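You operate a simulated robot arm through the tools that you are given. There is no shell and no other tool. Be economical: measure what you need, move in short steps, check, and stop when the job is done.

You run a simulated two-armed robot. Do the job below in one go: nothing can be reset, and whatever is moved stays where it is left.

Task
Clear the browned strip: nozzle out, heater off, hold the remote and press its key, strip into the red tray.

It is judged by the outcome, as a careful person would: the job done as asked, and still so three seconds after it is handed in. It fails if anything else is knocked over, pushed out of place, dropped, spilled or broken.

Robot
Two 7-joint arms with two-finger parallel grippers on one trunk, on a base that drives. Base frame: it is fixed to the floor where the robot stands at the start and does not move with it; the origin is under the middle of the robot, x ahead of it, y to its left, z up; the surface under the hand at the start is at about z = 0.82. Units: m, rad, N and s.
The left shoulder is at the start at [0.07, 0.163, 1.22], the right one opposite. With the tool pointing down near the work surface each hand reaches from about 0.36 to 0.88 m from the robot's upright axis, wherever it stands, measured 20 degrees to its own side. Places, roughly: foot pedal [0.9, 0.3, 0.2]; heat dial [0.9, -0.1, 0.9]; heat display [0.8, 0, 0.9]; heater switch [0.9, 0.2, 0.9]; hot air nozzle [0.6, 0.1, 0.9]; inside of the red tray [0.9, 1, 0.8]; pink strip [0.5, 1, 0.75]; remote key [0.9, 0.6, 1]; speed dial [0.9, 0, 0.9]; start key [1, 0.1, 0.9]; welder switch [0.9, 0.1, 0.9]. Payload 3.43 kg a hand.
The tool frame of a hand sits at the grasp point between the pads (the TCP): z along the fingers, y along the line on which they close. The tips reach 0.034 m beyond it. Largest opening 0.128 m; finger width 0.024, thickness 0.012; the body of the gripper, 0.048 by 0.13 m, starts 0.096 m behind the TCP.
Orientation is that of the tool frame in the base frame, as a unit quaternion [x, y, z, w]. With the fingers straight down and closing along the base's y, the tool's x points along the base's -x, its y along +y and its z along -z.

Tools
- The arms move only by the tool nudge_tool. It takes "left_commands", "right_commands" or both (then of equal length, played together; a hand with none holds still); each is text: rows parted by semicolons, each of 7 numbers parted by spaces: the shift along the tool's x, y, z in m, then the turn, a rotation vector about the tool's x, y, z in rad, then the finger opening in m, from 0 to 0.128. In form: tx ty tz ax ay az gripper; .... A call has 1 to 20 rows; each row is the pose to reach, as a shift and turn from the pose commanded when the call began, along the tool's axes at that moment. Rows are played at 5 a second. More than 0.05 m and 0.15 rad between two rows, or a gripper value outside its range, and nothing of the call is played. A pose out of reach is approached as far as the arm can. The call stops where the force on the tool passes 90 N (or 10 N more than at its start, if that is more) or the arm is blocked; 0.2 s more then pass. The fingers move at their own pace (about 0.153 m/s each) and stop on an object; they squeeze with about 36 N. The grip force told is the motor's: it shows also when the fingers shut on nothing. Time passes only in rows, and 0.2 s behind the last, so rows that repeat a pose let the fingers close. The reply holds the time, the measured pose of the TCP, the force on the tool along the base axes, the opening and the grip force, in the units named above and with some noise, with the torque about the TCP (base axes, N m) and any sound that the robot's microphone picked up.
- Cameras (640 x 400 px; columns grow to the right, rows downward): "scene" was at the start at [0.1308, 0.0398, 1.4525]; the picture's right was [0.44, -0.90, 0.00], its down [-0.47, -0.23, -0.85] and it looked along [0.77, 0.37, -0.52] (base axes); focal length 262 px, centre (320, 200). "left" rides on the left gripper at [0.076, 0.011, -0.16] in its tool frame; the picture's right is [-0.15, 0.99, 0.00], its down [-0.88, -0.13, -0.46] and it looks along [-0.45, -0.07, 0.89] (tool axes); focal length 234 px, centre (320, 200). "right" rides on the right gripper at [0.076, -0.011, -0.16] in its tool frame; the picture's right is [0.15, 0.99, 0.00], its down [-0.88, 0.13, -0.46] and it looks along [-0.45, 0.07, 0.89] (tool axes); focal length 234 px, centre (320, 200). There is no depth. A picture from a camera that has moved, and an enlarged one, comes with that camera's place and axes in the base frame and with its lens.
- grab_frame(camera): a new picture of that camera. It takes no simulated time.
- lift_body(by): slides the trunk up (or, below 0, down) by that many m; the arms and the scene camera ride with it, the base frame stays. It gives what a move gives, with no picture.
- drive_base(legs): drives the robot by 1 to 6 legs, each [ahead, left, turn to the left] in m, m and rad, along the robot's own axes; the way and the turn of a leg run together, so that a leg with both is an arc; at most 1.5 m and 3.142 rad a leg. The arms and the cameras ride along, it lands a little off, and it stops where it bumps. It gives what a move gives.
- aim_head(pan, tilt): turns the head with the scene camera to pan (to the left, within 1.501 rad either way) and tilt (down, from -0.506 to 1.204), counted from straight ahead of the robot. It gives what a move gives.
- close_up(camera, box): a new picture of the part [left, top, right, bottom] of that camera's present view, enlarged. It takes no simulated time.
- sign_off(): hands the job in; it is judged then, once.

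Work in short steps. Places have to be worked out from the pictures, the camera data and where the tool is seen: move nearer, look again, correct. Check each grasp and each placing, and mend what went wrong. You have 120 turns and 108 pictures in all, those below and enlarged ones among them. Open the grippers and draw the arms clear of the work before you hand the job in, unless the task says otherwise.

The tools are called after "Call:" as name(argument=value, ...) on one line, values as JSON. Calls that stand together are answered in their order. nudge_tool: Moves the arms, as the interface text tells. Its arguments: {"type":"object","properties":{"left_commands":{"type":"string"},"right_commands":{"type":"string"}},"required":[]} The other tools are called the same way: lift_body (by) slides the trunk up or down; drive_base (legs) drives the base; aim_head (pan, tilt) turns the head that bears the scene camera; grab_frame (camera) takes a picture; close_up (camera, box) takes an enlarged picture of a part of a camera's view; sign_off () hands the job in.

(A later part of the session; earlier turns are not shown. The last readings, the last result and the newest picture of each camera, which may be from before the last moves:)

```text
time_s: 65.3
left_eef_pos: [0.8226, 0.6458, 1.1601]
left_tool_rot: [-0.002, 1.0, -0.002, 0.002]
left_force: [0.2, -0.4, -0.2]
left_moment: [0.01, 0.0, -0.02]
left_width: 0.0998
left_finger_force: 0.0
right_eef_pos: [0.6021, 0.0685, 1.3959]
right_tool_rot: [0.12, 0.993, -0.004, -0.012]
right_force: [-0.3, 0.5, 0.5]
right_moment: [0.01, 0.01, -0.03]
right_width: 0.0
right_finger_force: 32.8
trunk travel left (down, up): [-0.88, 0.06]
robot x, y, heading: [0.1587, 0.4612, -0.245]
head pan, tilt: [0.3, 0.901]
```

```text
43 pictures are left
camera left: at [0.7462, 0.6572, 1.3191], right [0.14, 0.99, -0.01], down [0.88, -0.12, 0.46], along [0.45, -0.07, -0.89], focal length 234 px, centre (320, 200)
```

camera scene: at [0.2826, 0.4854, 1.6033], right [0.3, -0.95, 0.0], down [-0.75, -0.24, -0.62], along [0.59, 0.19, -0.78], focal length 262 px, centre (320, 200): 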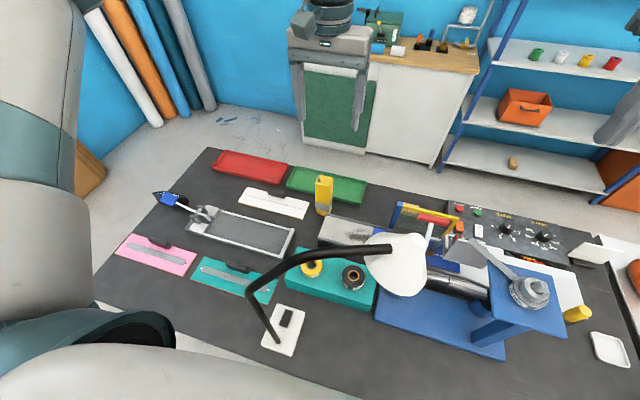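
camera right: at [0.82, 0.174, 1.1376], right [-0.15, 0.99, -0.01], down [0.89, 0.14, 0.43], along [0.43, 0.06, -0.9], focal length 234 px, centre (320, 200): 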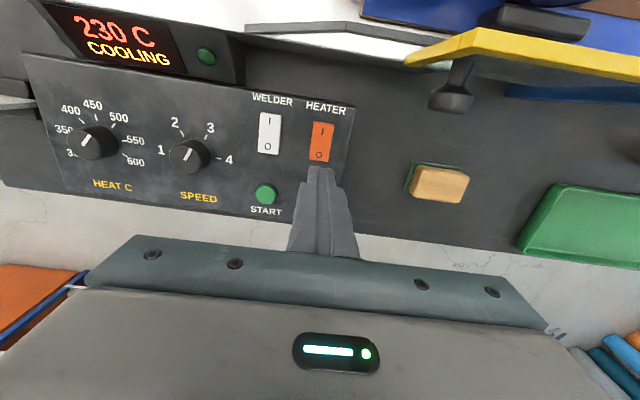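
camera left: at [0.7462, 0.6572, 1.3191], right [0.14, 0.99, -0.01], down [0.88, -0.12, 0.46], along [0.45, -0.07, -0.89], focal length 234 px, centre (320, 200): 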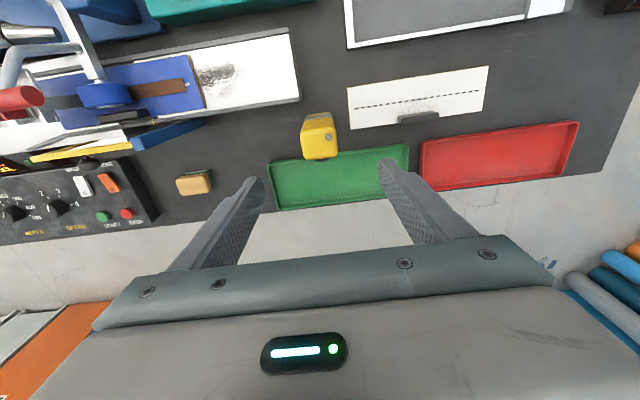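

Now exactly over the remote. Descend in steps to z≈0.945.

Call:
nudge_tool(left_commands="-0.004 0 0.04 0 0 0 0.1; -0.004 0 0.08 0 0 0 0.1; -0.004 0 0.12 0 0 0 0.1; -0.004 0 0.16 0 0 0 0.1; -0.004 0 0.19 0 0 0 0.1; -0.004 0 0.215 0 0 0 0.1")

Call:
grab_frame(camera="left")

Call:
grab_frame(camera="scene")

```text
time_s: 66.8
left_eef_pos: [0.806, 0.6674, 1.0011]
left_tool_rot: [-0.002, 1.0, -0.003, 0.001]
left_force: [0.5, -0.5, 0.1]
left_moment: [0.02, 0.0, 0.02]
left_width: 0.1001
left_finger_force: 0.4
left hand out of reach, approached as far as the arm can: row 4, 5, 6
right_eef_pos: [0.6027, 0.0701, 1.3967]
right_tool_rot: [0.121, 0.993, -0.005, -0.013]
right_force: [-0.1, -0.4, -0.6]
right_moment: [-0.01, -0.01, 0.02]
right_width: 0.0001
right_finger_force: 32.5
trunk travel left (down, up): [-0.88, 0.06]
robot x, y, heading: [0.1587, 0.4632, -0.25]
head pan, tilt: [0.3, 0.901]
```

```text
42 pictures are left
camera left: at [0.729, 0.679, 1.1606], right [0.14, 0.99, -0.01], down [0.88, -0.12, 0.46], along [0.45, -0.07, -0.89], focal length 234 px, centre (320, 200)
```

left: 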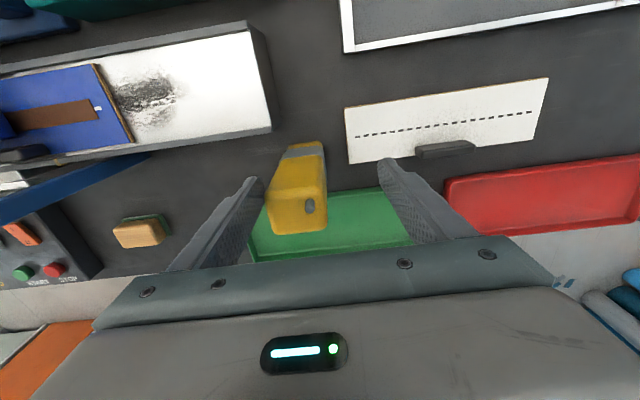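

```text
41 pictures are left
camera scene: at [0.2854, 0.4538, 1.6032], right [0.05, -1.0, 0.0], down [-0.78, -0.04, -0.62], along [0.62, 0.03, -0.78], focal length 262 px, centre (320, 200)
```

scene: 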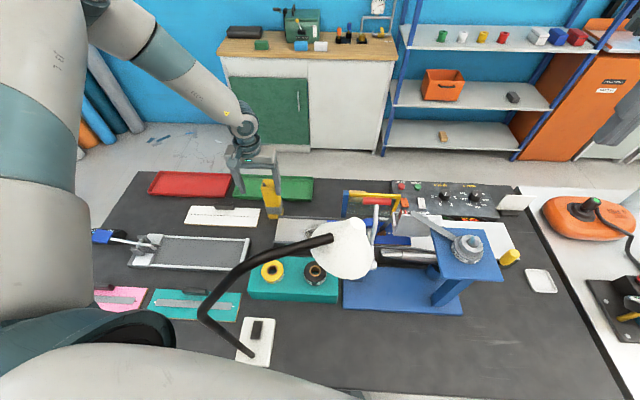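

I raise the hand to ~1.11 aligned over the remote and then lower it rigidly with the trunk (arm keeps its shape).

Call:
nudge_tool(left_commands="0 0 -0.04 0 0 0 0.1; 0 0 -0.08 0 0 0 0.1; -0.01 -0.01 -0.11 0 0 0 0.1; -0.021 -0.021 -0.115 0 0 0 0.1; -0.021 -0.021 -0.115 0 0 0 0.1")

Call:
lift_body(by=-0.08)

Call:
grab_frame(camera="left")

```text
time_s: 68.0
left_eef_pos: [0.828, 0.6495, 1.1161]
left_tool_rot: [-0.003, 1.0, -0.004, 0.002]
left_force: [0.2, -0.1, -0.3]
left_moment: [-0.03, 0.01, 0.02]
left_width: 0.1003
left_finger_force: 0.1
right_eef_pos: [0.6014, 0.0714, 1.3966]
right_tool_rot: [0.121, 0.993, -0.004, -0.012]
right_force: [-0.5, -0.2, -0.9]
right_moment: [0.0, -0.05, 0.0]
right_width: 0.0001
right_finger_force: 32.8
trunk travel left (down, up): [-0.88, 0.06]
robot x, y, heading: [0.1571, 0.459, -0.248]
head pan, tilt: [0.3, 0.901]
```

```text
time_s: 69.1
left_eef_pos: [0.8292, 0.6493, 1.0357]
left_tool_rot: [-0.002, 1.0, -0.004, 0.002]
left_force: [-0.1, -0.8, 0.1]
left_moment: [-0.01, -0.03, 0.02]
left_width: 0.1
left_finger_force: 0.0
right_eef_pos: [0.6015, 0.0709, 1.3167]
right_tool_rot: [0.121, 0.993, -0.005, -0.013]
right_force: [-0.8, 0.3, 0.1]
right_moment: [0.01, 0.03, -0.03]
right_width: 0.0002
right_finger_force: 33.2
trunk travel left (down, up): [-0.8, 0.14]
robot x, y, heading: [0.1609, 0.4647, -0.248]
head pan, tilt: [0.3, 0.901]
```

```text
40 pictures are left
camera left: at [0.7516, 0.6608, 1.1951], right [0.14, 0.99, -0.01], down [0.88, -0.12, 0.46], along [0.45, -0.07, -0.89], focal length 234 px, centre (320, 200)
```

left: 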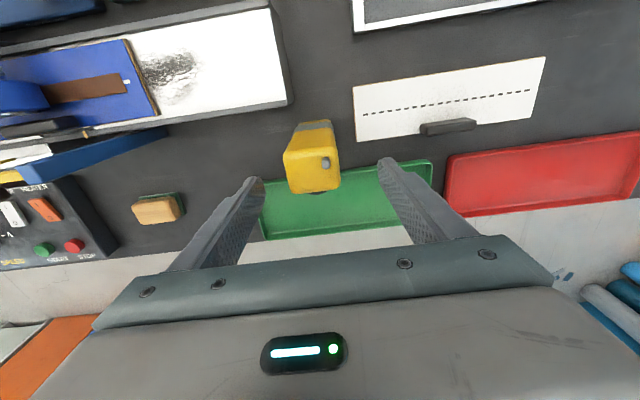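

Fine: remote centre (0.826,0.643). Small shift, then lower 0.095 by trunk.

Call:
nudge_tool(left_commands="0.003 -0.006 0 0 0 0 0.1; 0.003 -0.006 0 0 0 0 0.1")

Call:
lift_body(by=-0.095)

Call:
nudge_tool(left_commands="0 0 0 0 0 0 0.06; 0 0 0 0 0 0 0.03; 0 0 0 0 0 0 0.03; 0 0 0 0 0 0 0.03")

Call:
grab_frame(camera="left")

Call:
grab_frame(camera="scene")

```text
time_s: 69.7
left_eef_pos: [0.8262, 0.6436, 1.0361]
left_tool_rot: [-0.002, 1.0, -0.003, 0.003]
left_force: [-0.3, -0.8, 0.3]
left_moment: [0.05, 0.02, 0.01]
left_width: 0.0999
left_finger_force: 0.0
right_eef_pos: [0.6011, 0.0706, 1.3164]
right_tool_rot: [0.121, 0.993, -0.005, -0.013]
right_force: [-0.1, 0.1, -0.1]
right_moment: [0.0, 0.02, 0.03]
right_width: 0.0
right_finger_force: 32.5
trunk travel left (down, up): [-0.8, 0.14]
robot x, y, heading: [0.1601, 0.463, -0.244]
head pan, tilt: [0.3, 0.901]
```

```text
time_s: 71.0
left_eef_pos: [0.8243, 0.6434, 0.941]
left_tool_rot: [-0.003, 1.0, -0.004, 0.002]
left_force: [0.6, 0.3, 1.1]
left_moment: [0.0, -0.03, -0.02]
left_width: 0.0999
left_finger_force: 0.1
right_eef_pos: [0.6004, 0.0701, 1.2227]
right_tool_rot: [0.12, 0.993, -0.005, -0.013]
right_force: [-0.9, -1.1, 0.0]
right_moment: [-0.01, -0.04, 0.02]
right_width: 0.0
right_finger_force: 33.3
trunk travel left (down, up): [-0.705, 0.235]
robot x, y, heading: [0.1584, 0.4577, -0.245]
head pan, tilt: [0.3, 0.901]
```

```text
time_s: 72.0
left_eef_pos: [0.8254, 0.6428, 0.9406]
left_tool_rot: [-0.001, 1.0, -0.003, 0.001]
left_force: [-0.1, -0.2, -1.1]
left_moment: [0.01, -0.05, -0.04]
left_width: 0.052
left_finger_force: 36.1
right_eef_pos: [0.6011, 0.0694, 1.2206]
right_tool_rot: [0.121, 0.993, -0.005, -0.013]
right_force: [0.5, -0.4, 0.4]
right_moment: [0.02, -0.01, -0.02]
right_width: 0.0
right_finger_force: 32.9
trunk travel left (down, up): [-0.705, 0.235]
robot x, y, heading: [0.157, 0.4635, -0.244]
head pan, tilt: [0.3, 0.901]
```

```text
39 pictures are left
camera left: at [0.7491, 0.6551, 1.0999], right [0.14, 0.99, -0.01], down [0.88, -0.12, 0.46], along [0.45, -0.07, -0.89], focal length 234 px, centre (320, 200)
```

left: 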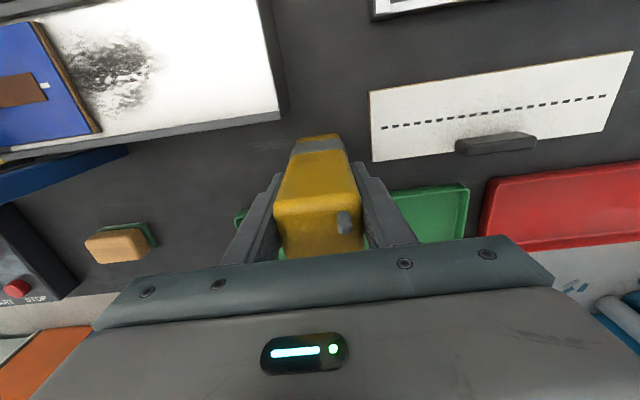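

```text
38 pictures are left
camera scene: at [0.2852, 0.4537, 1.4282], right [0.05, -1.0, 0.0], down [-0.78, -0.04, -0.62], along [0.62, 0.03, -0.78], focal length 262 px, centre (320, 200)
```

scene: 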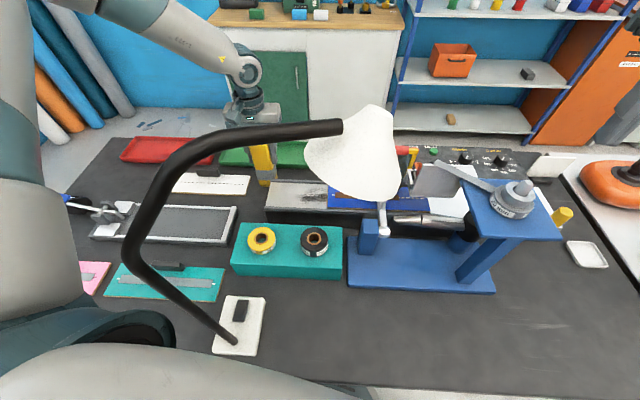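

Remote held (52 mm). I lift it with the trunk, which keeps the lamp well clear.

Call:
lift_body(by=0.23)

Call:
nudge_tool(left_commands="0.012 -0.013 0 0 0 0.14 0.03; 0.024 -0.026 0 0 0 0.28 0.03; 0.036 -0.039 0 0 0 0.42 0.03; 0.048 -0.052 0 0 0 0.56 0.03; 0.06 -0.065 0 0 0 0.7 0.03; 0.072 -0.078 0 0 0 0.84 0.03; 0.084 -0.091 0 0 0 0.98 0.03; 0.096 -0.104 0 0 0 1.12 0.03; 0.108 -0.117 0 0 0 1.26 0.03; 0.12 -0.13 0 0 0 1.4 0.03; 0.125 -0.143 0 0 0 1.54 0.03")

Call:
grab_frame(camera="left")

Call:
grab_frame(camera="scene")

```text
time_s: 74.4
left_eef_pos: [0.8271, 0.6426, 1.1704]
left_tool_rot: [-0.002, 1.0, -0.002, 0.002]
left_force: [1.0, 1.0, -1.9]
left_moment: [-0.02, 0.01, -0.01]
left_width: 0.0519
left_finger_force: 36.0
right_eef_pos: [0.6021, 0.0693, 1.4509]
right_tool_rot: [0.121, 0.993, -0.005, -0.013]
right_force: [0.2, 0.1, 0.9]
right_moment: [0.0, 0.01, 0.02]
right_width: 0.0001
right_finger_force: 33.3
trunk travel left (down, up): [-0.935, 0.005]
robot x, y, heading: [0.1584, 0.4639, -0.25]
head pan, tilt: [0.3, 0.901]
```

```text
time_s: 76.8
left_eef_pos: [0.689, 0.5089, 1.175]
left_tool_rot: [0.693, 0.721, 0.001, 0.006]
left_force: [-0.6, 0.0, -1.9]
left_moment: [-0.01, -0.03, -0.03]
left_width: 0.0518
left_finger_force: 35.7
left hand out of reach, approached as far as the arm can: row 11
right_eef_pos: [0.601, 0.0703, 1.4515]
right_tool_rot: [0.121, 0.993, -0.003, -0.014]
right_force: [0.0, 0.5, 0.4]
right_moment: [0.02, -0.01, -0.01]
right_width: 0.0001
right_finger_force: 32.4
trunk travel left (down, up): [-0.935, 0.005]
robot x, y, heading: [0.1609, 0.4629, -0.24]
head pan, tilt: [0.3, 0.901]
```

```text
37 pictures are left
camera left: at [0.6952, 0.5851, 1.3336], right [0.99, -0.11, 0.01], down [-0.1, -0.88, 0.46], along [-0.04, -0.46, -0.89], focal length 234 px, centre (320, 200)
```

left: 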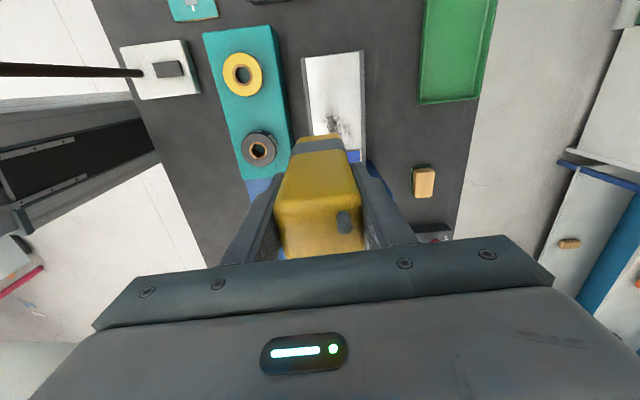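

```text
36 pictures are left
camera scene: at [0.2848, 0.4535, 1.6583], right [0.05, -1.0, 0.0], down [-0.78, -0.04, -0.62], along [0.62, 0.03, -0.78], focal length 262 px, centre (320, 200)
```

scene: 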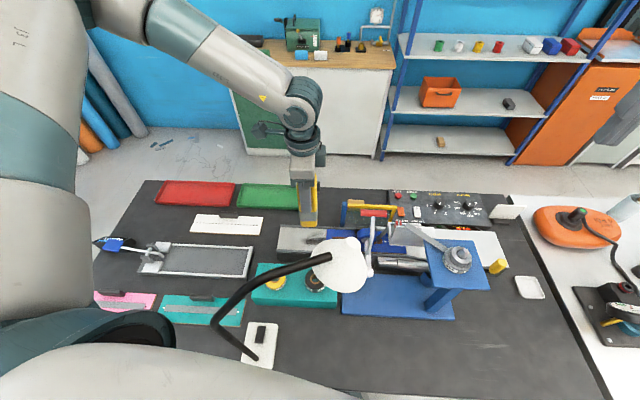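

Key now faces right (−y). I bring the closed right hand in, then tilt it so its fingertips point at the key.

Call:
nudge_tool(right_commands="-0.005 0.042 0.01 0 0 -0.04 0; -0.01 0.084 0.025 0 0 -0.08 0; -0.014 0.126 0.04 0 0 -0.12 0; -0.018 0.168 0.055 0 0 -0.16 0; -0.023 0.21 0.07 0 0 -0.2 0; -0.0276 0.254 0.08 0 0 -0.243 0")

Call:
nudge_tool(right_commands="0 0.013 0.02 -0.13 0 0 0; 0 0.026 0.04 -0.26 0 0 0; 0 0.04 0.06 -0.39 0 0 0; 0 0.05 0.08 -0.52 0 0 0; 0 0.06 0.1 -0.66 0 0 0; 0 0.07 0.12 -0.8 0 0 0")

Call:
grab_frame(camera="right")

Call:
close_up(camera="scene", box=[240, 120, 440, 245])

```text
time_s: 78.2
left_eef_pos: [0.6919, 0.5095, 1.1737]
left_tool_rot: [0.692, 0.721, 0.0, 0.006]
left_force: [-0.3, 1.0, -1.9]
left_moment: [-0.06, 0.0, -0.02]
left_width: 0.0517
left_finger_force: 36.5
right_eef_pos: [0.6872, 0.3149, 1.3662]
right_tool_rot: [-0.001, 1.0, -0.003, -0.013]
right_force: [0.0, -1.2, 0.2]
right_moment: [-0.03, 0.02, 0.0]
right_width: 0.0001
right_finger_force: 32.9
trunk travel left (down, up): [-0.935, 0.005]
robot x, y, heading: [0.1584, 0.4634, -0.247]
head pan, tilt: [0.3, 0.901]
```

```text
time_s: 79.6
left_eef_pos: [0.6901, 0.5074, 1.1744]
left_tool_rot: [0.692, 0.722, 0.001, 0.007]
left_force: [-0.5, 1.1, -2.7]
left_moment: [0.03, 0.01, 0.0]
left_width: 0.0518
left_finger_force: 35.3
right_eef_pos: [0.6857, 0.3792, 1.245]
right_tool_rot: [0.005, 0.921, 0.389, -0.012]
right_force: [-0.6, 1.0, 0.2]
right_moment: [0.01, -0.02, 0.01]
right_width: 0.0001
right_finger_force: 32.9
trunk travel left (down, up): [-0.935, 0.005]
robot x, y, heading: [0.1621, 0.4593, -0.247]
head pan, tilt: [0.3, 0.901]
```

```text
35 pictures are left
camera right: at [0.6114, 0.2563, 1.3524], right [-0.13, 0.69, 0.71], down [0.89, -0.23, 0.39], along [0.44, 0.68, -0.59], focal length 234 px, centre (320, 200)
```

right: 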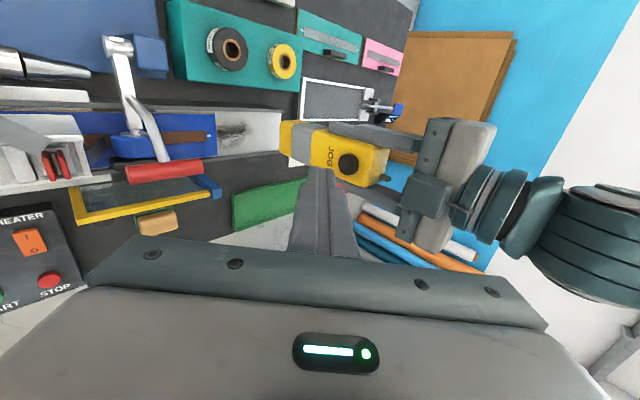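

```text
3.20 times, centred on (340, 182) of scene
camera zoom: at [0.2853, 0.4531, 1.6583], right [0.05, -1.0, 0.0], down [-0.78, -0.04, -0.62], along [0.62, 0.03, -0.78], focal length 840 px, centre (256, 256)
```

zoom: 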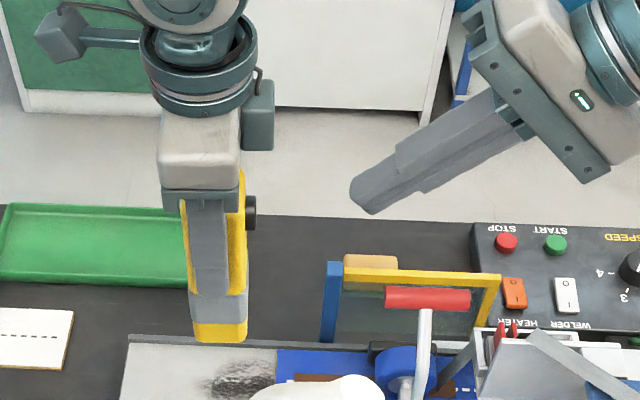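

It's a JOG key, at ≈[0.690,0.474,1.198]; my tip is at [0.685,0.404,1.221]. I approach and press in +y with small steps.

Call:
nudge_tool(right_commands="-0.003 0.008 0.02 0 0 0 0; -0.005 0.0197 0.0533 0 0 0 0; -0.005 0.0254 0.059 0 0 0 0; -0.005 0.031 0.065 0 0 0 0; -0.005 0.0345 0.0685 0 0 0 0")

Call:
close_up(camera="scene", box=[240, 120, 440, 245])

```text
time_s: 80.8
left_eef_pos: [0.6903, 0.5086, 1.1742]
left_tool_rot: [0.692, 0.722, 0.002, 0.006]
left_force: [-0.3, 4.2, -0.6]
left_moment: [-0.16, 0.02, -0.04]
left_width: 0.0518
left_finger_force: 35.5
right_eef_pos: [0.6902, 0.4514, 1.2239]
right_tool_rot: [0.005, 0.922, 0.387, -0.012]
right_force: [0.5, -4.0, -1.6]
right_moment: [-0.09, 0.0, 0.02]
right_width: 0.0
right_finger_force: 32.7
trunk travel left (down, up): [-0.935, 0.005]
robot x, y, heading: [0.1607, 0.4582, -0.246]
head pan, tilt: [0.3, 0.901]
heard: click
```

```text
3.20 times, centred on (340, 182) of scene
camera zoom: at [0.2859, 0.4547, 1.6582], right [0.05, -1.0, 0.0], down [-0.78, -0.04, -0.62], along [0.62, 0.03, -0.78], focal length 840 px, centre (256, 256)
```

zoom: 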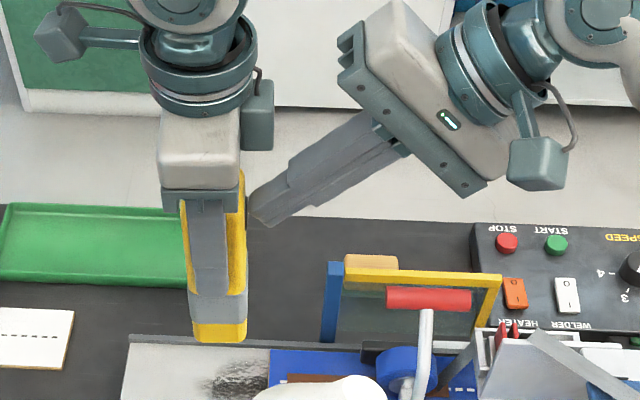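

Click heard and the strip appears to creep outward. Hold the key a second more and look.

Call:
nudge_tool(right_commands="0 0.001 0.001 0 0 0 0; 0 0.001 0.001 0 0 0 0; 0 0.001 0.001 0 0 0 0; 0 0.001 0.001 0 0 0 0; 0 0.001 0.001 0 0 0 0; 0 0.001 0.001 0 0 0 0")

Call:
close_up(camera="scene", box=[240, 120, 440, 245])

```text
time_s: 82.2
left_eef_pos: [0.6896, 0.5089, 1.1742]
left_tool_rot: [0.692, 0.722, 0.002, 0.006]
left_force: [-1.0, 13.3, -1.8]
left_moment: [-0.44, -0.07, -0.13]
left_width: 0.0517
left_finger_force: 35.9
right_eef_pos: [0.6883, 0.451, 1.2234]
right_tool_rot: [0.005, 0.922, 0.387, -0.013]
right_force: [1.9, -12.5, 0.1]
right_moment: [-0.24, -0.09, 0.02]
right_width: 0.0002
right_finger_force: 33.2
trunk travel left (down, up): [-0.935, 0.005]
robot x, y, heading: [0.166, 0.4623, -0.247]
head pan, tilt: [0.3, 0.901]
```

```text
3.20 times, centred on (340, 182) of scene
camera zoom: at [0.2854, 0.4538, 1.6582], right [0.05, -1.0, 0.0], down [-0.78, -0.04, -0.62], along [0.62, 0.03, -0.78], focal length 840 px, centre (256, 256)
```

zoom: 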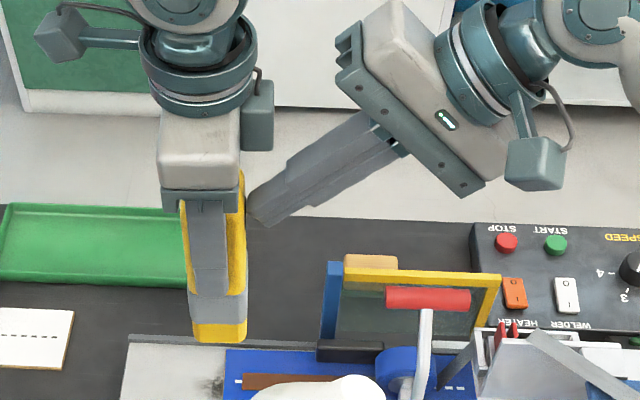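

The jog feeds the strip outward (~32 mm/s). Keep holding another ~1.4 s, then check.

Call:
nudge_tool(right_commands="0 0 0 0 0 0 0; 0 0 0 0 0 0 0; 0 0 0 0 0 0 0; 0 0 0 0 0 0 0; 0 0 0 0 0 0 0; 0 0 0 0 0 0 0")

Call:
close_up(camera="scene", box=[240, 140, 440, 265])

Call:
close_up(camera="right", box=[0, 20, 320, 220])

```text
time_s: 83.6
left_eef_pos: [0.6901, 0.5072, 1.1741]
left_tool_rot: [0.692, 0.722, 0.002, 0.006]
left_force: [-1.4, 17.3, -2.9]
left_moment: [-0.54, -0.06, -0.17]
left_width: 0.0512
left_finger_force: 36.5
right_eef_pos: [0.6894, 0.4529, 1.2225]
right_tool_rot: [0.005, 0.922, 0.387, -0.012]
right_force: [1.0, -17.3, 1.9]
right_moment: [-0.24, -0.02, 0.09]
right_width: 0.0001
right_finger_force: 32.8
trunk travel left (down, up): [-0.935, 0.005]
robot x, y, heading: [0.1622, 0.462, -0.247]
head pan, tilt: [0.3, 0.901]
```

```text
3.20 times, centred on (340, 202) of scene
camera zoom: at [0.2854, 0.4538, 1.6582], right [0.05, -1.0, 0.0], down [-0.78, -0.04, -0.62], along [0.62, 0.03, -0.78], focal length 840 px, centre (256, 192)
```

zoom: 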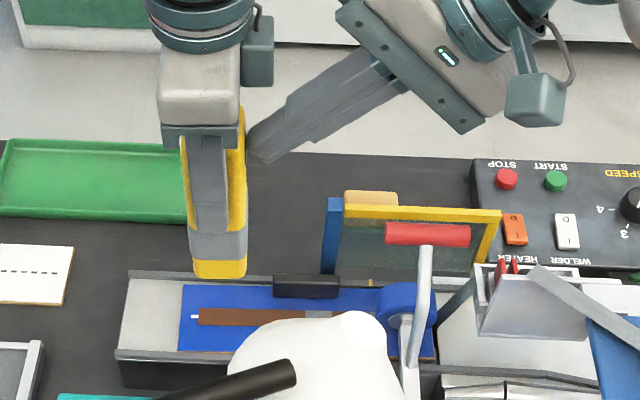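

```text
2.00 times, centred on (160, 120) of right
camera zoom: at [0.6154, 0.3295, 1.3301], right [-0.13, 0.69, 0.71], down [0.89, -0.23, 0.39], along [0.44, 0.68, -0.59], focal length 468 px, centre (640, 360)
```

zoom: 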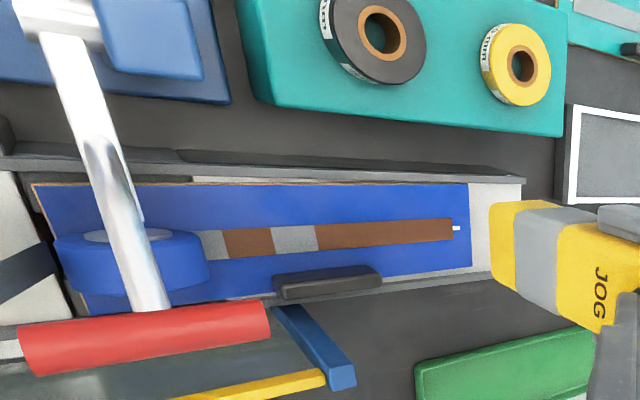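

The strip's trailing end is just short of leaving the roller. Hold about 1.2 s more.

Call:
nudge_tool(right_commands="0 0 0 0 0 0 0; 0 0 0 0 0 0 0; 0 0 0 0 0 0 0; 0 0 0 0 0 0 0; 0 0 0 0 0 0 0")

Call:
close_up(camera="right", box=[0, 20, 320, 220])

```text
time_s: 84.8
left_eef_pos: [0.6892, 0.5083, 1.1737]
left_tool_rot: [0.692, 0.722, 0.002, 0.007]
left_force: [-0.6, 18.8, -2.0]
left_moment: [-0.57, -0.02, -0.17]
left_width: 0.0516
left_finger_force: 36.5
right_eef_pos: [0.6891, 0.4513, 1.2245]
right_tool_rot: [0.006, 0.922, 0.387, -0.013]
right_force: [0.6, -19.3, 2.0]
right_moment: [-0.32, 0.0, 0.14]
right_width: 0.0001
right_finger_force: 33.2
trunk travel left (down, up): [-0.935, 0.005]
robot x, y, heading: [0.162, 0.4621, -0.245]
head pan, tilt: [0.3, 0.901]
```

```text
2.00 times, centred on (160, 120) of right
camera zoom: at [0.6154, 0.3296, 1.33], right [-0.13, 0.69, 0.71], down [0.89, -0.23, 0.39], along [0.44, 0.68, -0.59], focal length 468 px, centre (640, 360)
```

zoom: 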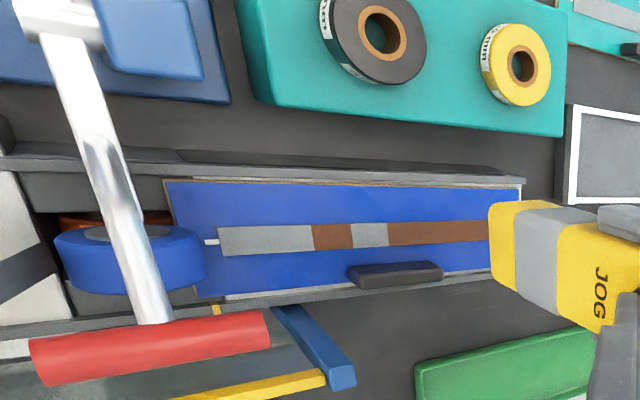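

The strip is out of the roller, lying free on the bed. Release the key, withdraw the right hand, and rotate the remote back over its place.

Call:
nudge_tool(right_commands="0 -0.01 -0.04 0 0 0 0; 0 -0.03 -0.08 0.13 0 0 0; 0 -0.06 -0.11 0.26 0 0 0; 0 -0.09 -0.135 0.39 0 0 0; 0 -0.12 -0.15 0.52 0 0 0; 0 -0.15 -0.17 0.66 0 0 0; 0 -0.17 -0.19 0.8 0 0 0")

Call:
nudge_tool(left_commands="-0.013 -0.012 0 0 0 -0.14 0.03; -0.026 -0.024 0 0 0 -0.28 0.03; -0.039 -0.036 0 0 0 -0.42 0.03; -0.052 -0.048 0 0 0 -0.56 0.03; -0.065 -0.06 0 0 0 -0.7 0.03; -0.078 -0.072 0 0 0 -0.84 0.03; -0.091 -0.084 0 0 0 -0.98 0.03; -0.104 -0.096 0 0 0 -1.12 0.03; -0.117 -0.108 0 0 0 -1.26 0.03; -0.13 -0.12 0 0 0 -1.4 0.03; -0.139 -0.132 0 0 0 -1.52 0.03")

Call:
grab_frame(camera="left")

```text
time_s: 86.4
left_eef_pos: [0.6896, 0.5083, 1.1744]
left_tool_rot: [0.692, 0.722, 0.001, 0.005]
left_force: [0.4, -0.6, -1.5]
left_moment: [0.02, 0.01, 0.02]
left_width: 0.0518
left_finger_force: 35.7
right_eef_pos: [0.6898, 0.1985, 1.2337]
right_tool_rot: [0.0, 1.0, -0.003, -0.013]
right_force: [0.0, 0.3, 0.2]
right_moment: [0.02, 0.0, 0.01]
right_width: 0.0
right_finger_force: 33.3
trunk travel left (down, up): [-0.935, 0.005]
robot x, y, heading: [0.1593, 0.46, -0.246]
head pan, tilt: [0.3, 0.901]
```

```text
time_s: 88.8
left_eef_pos: [0.5944, 0.4898, 1.2339]
left_tool_rot: [0.008, 1.0, -0.004, 0.002]
left_force: [-0.7, -0.5, -1.7]
left_moment: [0.01, 0.0, 0.03]
left_width: 0.052
left_finger_force: 36.5
left hand out of reach, approached as far as the arm can: row 1, 2, 3, 4, 5, 6, 7, 8, 9, 10, 11
right_eef_pos: [0.6886, 0.1985, 1.2345]
right_tool_rot: [-0.001, 1.0, -0.002, -0.013]
right_force: [0.4, -0.4, 0.5]
right_moment: [0.06, -0.03, 0.01]
right_width: 0.0
right_finger_force: 32.5
trunk travel left (down, up): [-0.935, 0.005]
robot x, y, heading: [0.1578, 0.4617, -0.25]
head pan, tilt: [0.3, 0.901]
```

```text
28 pictures are left
camera left: at [0.5189, 0.5032, 1.3934], right [0.16, 0.99, -0.01], down [0.88, -0.14, 0.46], along [0.45, -0.08, -0.89], focal length 234 px, centre (320, 200)
```

left: 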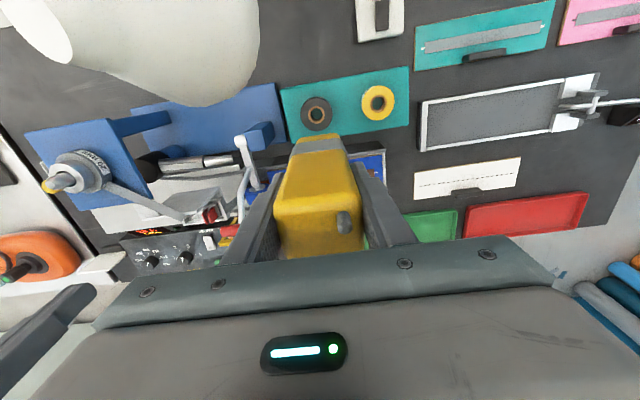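

I mixed up axes; the hand went the wrong way but hit nothing. Now moving away from the lamp: +x then +y to above the remote's place.

Call:
nudge_tool(left_commands="-0.04 0.01 0 0 0 0 0.03; -0.08 0.03 0 0 0 0 0.03; -0.12 0.06 0 0 0 0 0.03; -0.155 0.09 0.01 0 0 -0.01 0.03; -0.19 0.12 0.025 0 0 -0.02 0.03; -0.215 0.145 0.045 0 0 -0.02 0.03; -0.231 0.153 0.058 0 0 -0.02 0.03")

Call:
grab_frame(camera="left")

Call:
grab_frame(camera="scene")

```text
time_s: 90.4
left_eef_pos: [0.8311, 0.64, 1.1742]
left_tool_rot: [0.0, 1.0, -0.004, 0.001]
left_force: [0.3, 0.3, -1.7]
left_moment: [-0.04, -0.02, 0.0]
left_width: 0.0518
left_finger_force: 36.1
right_eef_pos: [0.6906, 0.1992, 1.2331]
right_tool_rot: [0.0, 1.0, -0.003, -0.013]
right_force: [-0.2, 0.7, 0.0]
right_moment: [-0.02, 0.03, 0.04]
right_width: 0.0003
right_finger_force: 32.6
trunk travel left (down, up): [-0.935, 0.005]
robot x, y, heading: [0.1602, 0.4598, -0.244]
head pan, tilt: [0.3, 0.901]
```

```text
27 pictures are left
camera left: at [0.7549, 0.6531, 1.333], right [0.14, 0.99, -0.01], down [0.88, -0.13, 0.46], along [0.45, -0.07, -0.89], focal length 234 px, centre (320, 200)
```

left: 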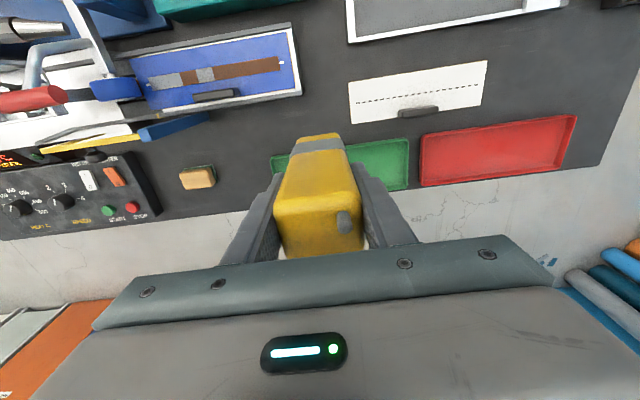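

```text
26 pictures are left
camera scene: at [0.2863, 0.4537, 1.6582], right [0.05, -1.0, 0.0], down [-0.78, -0.04, -0.62], along [0.62, 0.03, -0.78], focal length 262 px, centre (320, 200)
```

scene: 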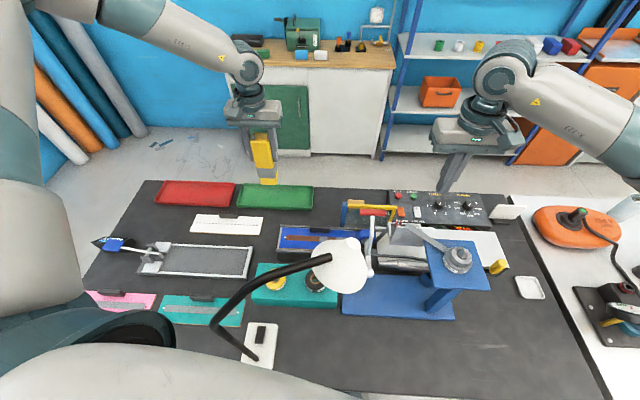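

I raise the right hand out of the way (it would sink with the trunk), trim the left, then lower the remote with the trunk.

Call:
nudge_tool(right_commands="0 -0.02 -0.04 0 0 0 0; 0.01 -0.04 -0.08 0 0 0 0; 0.02 -0.06 -0.12 0 0 0 0; 0.03 -0.08 -0.16 0 0 0 0; 0.05 -0.1 -0.2 0 0 0 0; 0.06 -0.11 -0.22 0 0 0 0", left_commands="0.004 0.003 0 0 0 0 0.03; 0.004 0.003 0 0 0 0 0.03; 0.004 0.003 0 0 0 0 0.03; 0.004 0.003 0 0 0 0 0.03; 0.004 0.003 0 0 0 0 0.03; 0.004 0.003 0 0 0 0 0.03")

Call:
lift_body(by=-0.224)

```text
time_s: 91.8
left_eef_pos: [0.8257, 0.6446, 1.1754]
left_tool_rot: [-0.001, 1.0, -0.003, 0.001]
left_force: [-0.4, -0.9, -2.3]
left_moment: [0.01, -0.01, -0.02]
left_width: 0.0517
left_finger_force: 36.0
right_eef_pos: [0.6362, 0.0902, 1.4572]
right_tool_rot: [0.0, 1.0, -0.003, -0.013]
right_force: [0.2, -1.0, 0.0]
right_moment: [0.02, 0.0, 0.0]
right_width: 0.0
right_finger_force: 32.9
trunk travel left (down, up): [-0.935, 0.005]
robot x, y, heading: [0.1643, 0.461, -0.247]
head pan, tilt: [0.3, 0.901]
```

```text
time_s: 94.2
left_eef_pos: [0.8266, 0.6429, 0.9515]
left_tool_rot: [-0.001, 1.0, -0.003, 0.001]
left_force: [-0.8, -0.2, -1.8]
left_moment: [0.01, -0.01, 0.01]
left_width: 0.0519
left_finger_force: 36.0
right_eef_pos: [0.6358, 0.0911, 1.233]
right_tool_rot: [0.0, 1.0, -0.003, -0.013]
right_force: [0.9, -0.2, 0.5]
right_moment: [0.0, 0.0, 0.01]
right_width: 0.0
right_finger_force: 33.5
trunk travel left (down, up): [-0.711, 0.229]
robot x, y, heading: [0.1632, 0.4631, -0.252]
head pan, tilt: [0.3, 0.901]
```

Still hanging (−1.8 N), 10 mm to go. Lower in two small steps.

Call:
lift_body(by=-0.007)

Call:
lift_body(by=-0.004)

```text
time_s: 94.8
left_eef_pos: [0.8274, 0.6446, 0.9448]
left_tool_rot: [-0.002, 1.0, -0.003, 0.002]
left_force: [0.5, 0.4, -2.1]
left_moment: [-0.04, 0.02, 0.01]
left_width: 0.0519
left_finger_force: 35.9
right_eef_pos: [0.635, 0.09, 1.2263]
right_tool_rot: [0.0, 1.0, -0.002, -0.013]
right_force: [0.2, 0.0, -0.7]
right_moment: [0.0, -0.02, 0.0]
right_width: 0.0001
right_finger_force: 33.0
trunk travel left (down, up): [-0.704, 0.236]
robot x, y, heading: [0.1585, 0.4625, -0.243]
head pan, tilt: [0.3, 0.901]
```

```text
time_s: 95.3
left_eef_pos: [0.8267, 0.6436, 0.9404]
left_tool_rot: [-0.001, 1.0, -0.003, 0.003]
left_force: [-1.4, 1.7, 7.1]
left_moment: [0.35, 0.25, 0.01]
left_width: 0.0516
left_finger_force: 36.4
right_eef_pos: [0.6333, 0.09, 1.2226]
right_tool_rot: [0.0, 1.0, -0.003, -0.013]
right_force: [0.5, 1.1, -0.6]
right_moment: [-0.03, 0.01, 0.02]
right_width: 0.0
right_finger_force: 33.3
trunk travel left (down, up): [-0.7, 0.24]
robot x, y, heading: [0.16, 0.4618, -0.246]
head pan, tilt: [0.3, 0.901]
```

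The remote stands on the table (+7 N). Open the fingers and rise with the trunk.

Call:
nudge_tool(left_commands="0 0 0 0 0 0 0.06; 0 0 0 0 0 0 0.09; 0 0 0 0 0 0 0.1; 0 0 0 0 0 0 0.1")

Call:
lift_body(by=0.2)

Call:
grab_frame(camera="left")

```text
time_s: 96.3
left_eef_pos: [0.8265, 0.644, 0.9397]
left_tool_rot: [-0.002, 1.0, -0.003, 0.002]
left_force: [0.7, 0.4, -0.2]
left_moment: [0.01, 0.01, -0.01]
left_width: 0.0999
left_finger_force: 0.0
right_eef_pos: [0.6373, 0.09, 1.2221]
right_tool_rot: [0.0, 1.0, -0.002, -0.013]
right_force: [-0.5, -0.1, 0.7]
right_moment: [0.02, 0.02, 0.01]
right_width: 0.0
right_finger_force: 33.3
trunk travel left (down, up): [-0.7, 0.24]
robot x, y, heading: [0.1606, 0.4638, -0.246]
head pan, tilt: [0.3, 0.901]
```

```text
time_s: 98.5
left_eef_pos: [0.8276, 0.6444, 1.1409]
left_tool_rot: [-0.002, 1.0, -0.002, 0.002]
left_force: [-0.6, 0.0, 0.2]
left_moment: [0.0, 0.01, 0.03]
left_width: 0.0999
left_finger_force: 0.0
right_eef_pos: [0.6359, 0.0907, 1.4221]
right_tool_rot: [0.0, 1.0, -0.002, -0.014]
right_force: [0.2, 0.0, 0.0]
right_moment: [-0.03, -0.02, 0.01]
right_width: 0.0
right_finger_force: 33.2
trunk travel left (down, up): [-0.9, 0.04]
robot x, y, heading: [0.1595, 0.4617, -0.244]
head pan, tilt: [0.3, 0.901]
```

```text
25 pictures are left
camera left: at [0.7503, 0.6559, 1.2989], right [0.14, 0.99, -0.01], down [0.88, -0.12, 0.46], along [0.45, -0.07, -0.89], focal length 234 px, centre (320, 200)
```

left: 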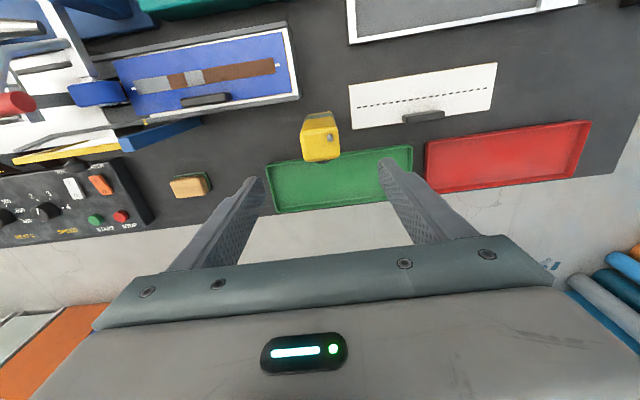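

Remote is back in place. Now look closely at the strip's black grip.

Call:
close_up(camera="left", box=[100, 20, 320, 158])

Call:
close_up(camera="scene", box=[250, 190, 410, 290])

```text
2.90 times, centred on (210, 89) of left
camera zoom: at [0.7503, 0.6559, 1.2989], right [0.14, 0.99, -0.01], down [0.88, -0.12, 0.46], along [0.45, -0.07, -0.89], focal length 679 px, centre (639, 522)
```

zoom: 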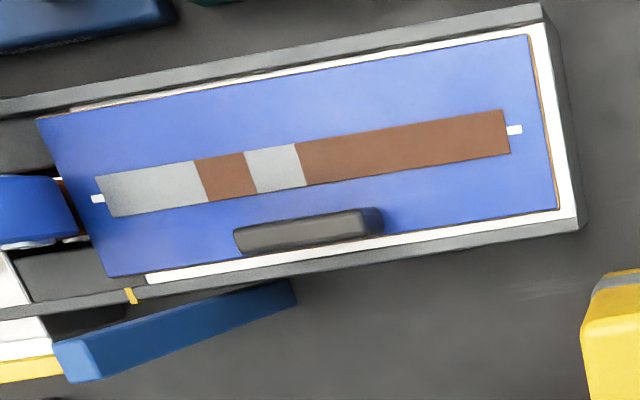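

```text
4.00 times, centred on (330, 240) of scene
camera zoom: at [0.2853, 0.4537, 1.6232], right [0.05, -1.0, 0.0], down [-0.78, -0.04, -0.62], along [0.62, 0.03, -0.78], focal length 1050 px, centre (280, 40)
```

zoom: 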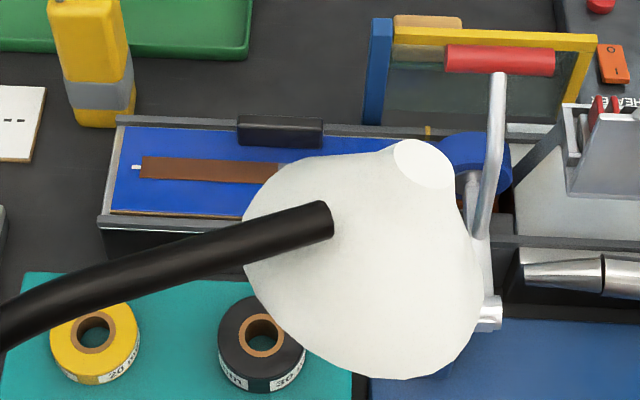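

The bar-shaped grip is at ≈[0.748,0.476], top z≈0.915, ~15 mm thick along x. I turn the left hand −90° so it closes along x, above the grip.

Call:
nudge_tool(left_commands="0.008 -0.016 0 0 0 0.14 0.06; 0.016 -0.032 0 0 0 0.28 0.06; 0.024 -0.048 0 0 0 0.42 0.06; 0.032 -0.064 0 0 0 0.56 0.06; 0.04 -0.08 0 0 0 0.7 0.06; 0.048 -0.096 0 0 0 0.84 0.06; 0.056 -0.112 0 0 0 0.98 0.06; 0.064 -0.128 0 0 0 1.12 0.06; 0.072 -0.144 0 0 0 1.26 0.06; 0.078 -0.16 0 0 0 1.4 0.06; 0.08 -0.168 0 0 0 1.54 0.06; 0.08 -0.168 0 0 0 1.57 0.06")

Call:
grab_frame(camera="left")

```text
time_s: 101.1
left_eef_pos: [0.6933, 0.5038, 1.1467]
left_tool_rot: [0.697, 0.717, 0.007, 0.014]
left_force: [0.8, -0.5, 0.3]
left_moment: [0.04, 0.02, -0.01]
left_width: 0.0599
left_finger_force: 0.1
left hand out of reach, approached as far as the arm can: row 9, 10, 11, 12
right_eef_pos: [0.636, 0.0905, 1.4217]
right_tool_rot: [0.0, 1.0, -0.002, -0.013]
right_force: [0.8, 0.6, 0.4]
right_moment: [-0.04, 0.03, 0.01]
right_width: 0.0002
right_finger_force: 32.6
trunk travel left (down, up): [-0.9, 0.04]
robot x, y, heading: [0.1602, 0.4638, -0.248]
head pan, tilt: [0.3, 0.901]
```

```text
22 pictures are left
camera left: at [0.6972, 0.5813, 1.3056], right [0.99, -0.12, 0.03], down [-0.12, -0.88, 0.46], along [-0.03, -0.46, -0.89], focal length 234 px, centre (320, 200)
```

left: 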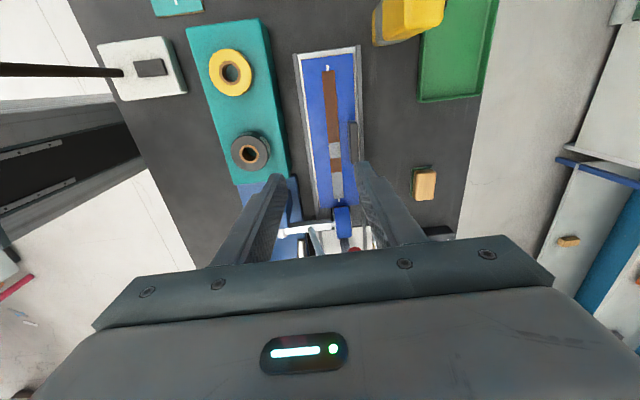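

At −90° yaw the reach fails. The bar is only ~83 mm long, so I can grip it end-to-end with the hand at yaw 0; turning back and centring over it.

Call:
nudge_tool(left_commands="-0.003 0.005 0 0 0 -0.14 0.1; -0.006 0.01 0 0 0 -0.28 0.115; -0.009 0.015 0 0 0 -0.42 0.115; -0.012 0.02 0 0 0 -0.56 0.115; -0.015 0.025 0 0 0 -0.7 0.115; -0.018 0.03 0 0 0 -0.84 0.115; -0.021 0.035 0 0 0 -0.98 0.115; -0.024 0.04 0 0 0 -1.12 0.115; -0.027 0.045 0 0 0 -1.26 0.115; -0.03 0.05 0 0 0 -1.4 0.115; -0.03 0.054 0 0 0 -1.543 0.115; -0.03 0.054 0 0 0 -1.543 0.115")

Call:
grab_frame(camera="left")

```text
time_s: 103.7
left_eef_pos: [0.7427, 0.5016, 1.1623]
left_tool_rot: [0.012, 1.0, -0.004, 0.001]
left_force: [0.6, 0.1, 0.4]
left_moment: [0.02, 0.01, -0.01]
left_width: 0.115
left_finger_force: 0.0
left hand out of reach, approached as far as the arm can: row 1, 2, 3, 4, 5, 6, 7, 8, 9, 10, 11, 12
right_eef_pos: [0.6359, 0.0901, 1.4218]
right_tool_rot: [0.0, 1.0, -0.003, -0.013]
right_force: [0.9, 0.4, -0.7]
right_moment: [0.02, -0.03, 0.0]
right_width: 0.0
right_finger_force: 33.0
trunk travel left (down, up): [-0.9, 0.04]
robot x, y, heading: [0.1614, 0.4642, -0.246]
head pan, tilt: [0.3, 0.901]
```

```text
21 pictures are left
camera left: at [0.6661, 0.5159, 1.3213], right [0.17, 0.99, -0.01], down [0.88, -0.15, 0.46], along [0.45, -0.08, -0.89], focal length 234 px, centre (320, 200)
```

left: 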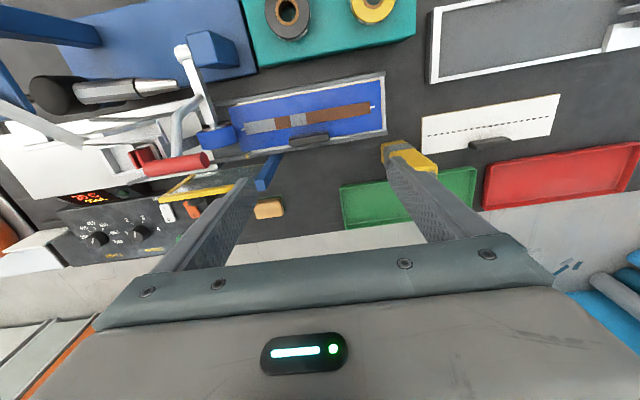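

Short by 25 mm inward; I shift the base slightly right so the target lies more on the left arm's own side.

Call:
drive_base(legs=[[-0.007, -0.074, 0]])

Call:
nudge_tool(left_commands="-0.015 0.022 0.01 0 0 -0.01 0.115; -0.03 0.044 0.02 0 0 -0.024 0.115; -0.03 0.044 0.02 0 0 -0.024 0.115")

Call:
grab_frame(camera="left")

```text
time_s: 104.7
left_eef_pos: [0.7202, 0.4395, 1.16]
left_tool_rot: [0.011, 1.0, -0.007, 0.001]
left_force: [0.3, 1.0, -0.6]
left_moment: [-0.07, 0.03, 0.02]
left_width: 0.115
left_finger_force: 0.0
right_eef_pos: [0.6153, 0.0303, 1.4231]
right_tool_rot: [-0.002, 1.0, -0.007, -0.014]
right_force: [0.6, 0.7, 0.5]
right_moment: [-0.1, 0.03, -0.02]
right_width: 0.0
right_finger_force: 32.9
trunk travel left (down, up): [-0.9, 0.04]
robot x, y, heading: [0.1349, 0.3918, -0.244]
head pan, tilt: [0.3, 0.901]
```

```text
time_s: 105.5
left_eef_pos: [0.7498, 0.4751, 1.1428]
left_tool_rot: [0.0, 1.0, -0.004, 0.002]
left_force: [-0.5, -0.5, 0.6]
left_moment: [0.05, 0.01, 0.06]
left_width: 0.1149
left_finger_force: 0.2
right_eef_pos: [0.6112, 0.0194, 1.4218]
right_tool_rot: [-0.001, 1.0, -0.002, -0.013]
right_force: [0.6, 0.3, 0.3]
right_moment: [0.03, -0.03, -0.04]
right_width: 0.0
right_finger_force: 33.2
trunk travel left (down, up): [-0.9, 0.04]
robot x, y, heading: [0.1366, 0.3947, -0.245]
head pan, tilt: [0.3, 0.901]
```

```text
20 pictures are left
camera left: at [0.6721, 0.4874, 1.3011], right [0.14, 0.99, -0.01], down [0.88, -0.13, 0.46], along [0.45, -0.07, -0.89], focal length 234 px, centre (320, 200)
```

left: 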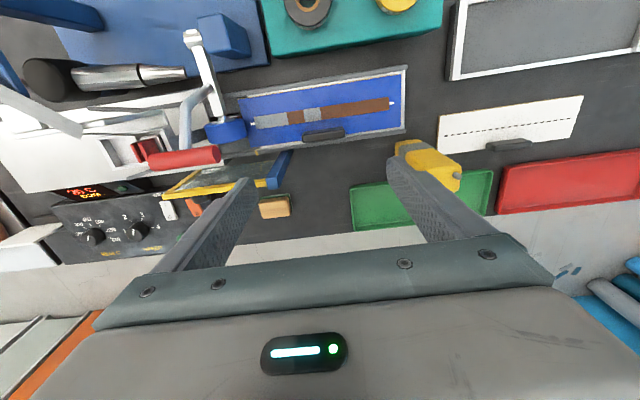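

Aligned with the grip bar (0.7506,0.479). Lower by trunk 0.18 and check.

Call:
nudge_tool(left_commands="-0.001 0.003 0 0 0 0 0.118; -0.001 0.003 0 0 0 0 0.118")

Call:
lift_body(by=-0.18)

Call:
grab_frame(camera="left")

Call:
grab_frame(camera="scene")

```text
time_s: 106.1
left_eef_pos: [0.7508, 0.4799, 1.1424]
left_tool_rot: [-0.002, 1.0, -0.003, 0.002]
left_force: [-0.7, -0.5, -0.2]
left_moment: [0.0, 0.01, -0.01]
left_width: 0.1182
left_finger_force: 0.1
right_eef_pos: [0.6119, 0.0221, 1.4226]
right_tool_rot: [-0.002, 1.0, -0.002, -0.013]
right_force: [0.6, 0.7, 0.2]
right_moment: [-0.01, 0.0, 0.0]
right_width: 0.0
right_finger_force: 33.4
trunk travel left (down, up): [-0.9, 0.04]
robot x, y, heading: [0.1367, 0.3898, -0.246]
head pan, tilt: [0.3, 0.901]
```

```text
time_s: 108.1
left_eef_pos: [0.7469, 0.4826, 0.962]
left_tool_rot: [-0.001, 1.0, -0.004, 0.003]
left_force: [-0.1, -0.4, -0.6]
left_moment: [0.01, 0.03, 0.0]
left_width: 0.1181
left_finger_force: 0.0
right_eef_pos: [0.6089, 0.0237, 1.243]
right_tool_rot: [-0.001, 1.0, -0.004, -0.012]
right_force: [-0.4, 0.5, -0.7]
right_moment: [0.02, 0.02, 0.03]
right_width: 0.0
right_finger_force: 33.0
trunk travel left (down, up): [-0.72, 0.22]
robot x, y, heading: [0.1339, 0.3897, -0.244]
head pan, tilt: [0.3, 0.901]
```

```text
19 pictures are left
camera left: at [0.6705, 0.4944, 1.1225], right [0.14, 0.99, -0.01], down [0.88, -0.12, 0.46], along [0.46, -0.07, -0.89], focal length 234 px, centre (320, 200)
```

left: 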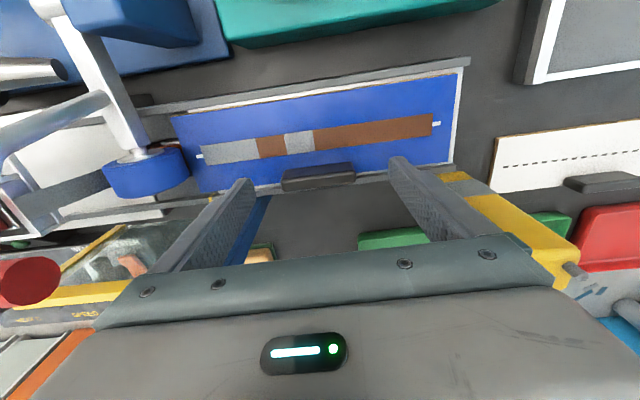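

```text
18 pictures are left
camera scene: at [0.2568, 0.3863, 1.4435], right [0.06, -1.0, 0.0], down [-0.78, -0.04, -0.62], along [0.62, 0.03, -0.78], focal length 262 px, centre (320, 200)
```

scene: 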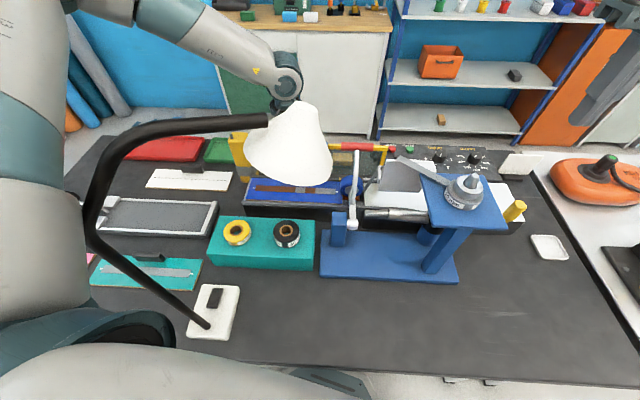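

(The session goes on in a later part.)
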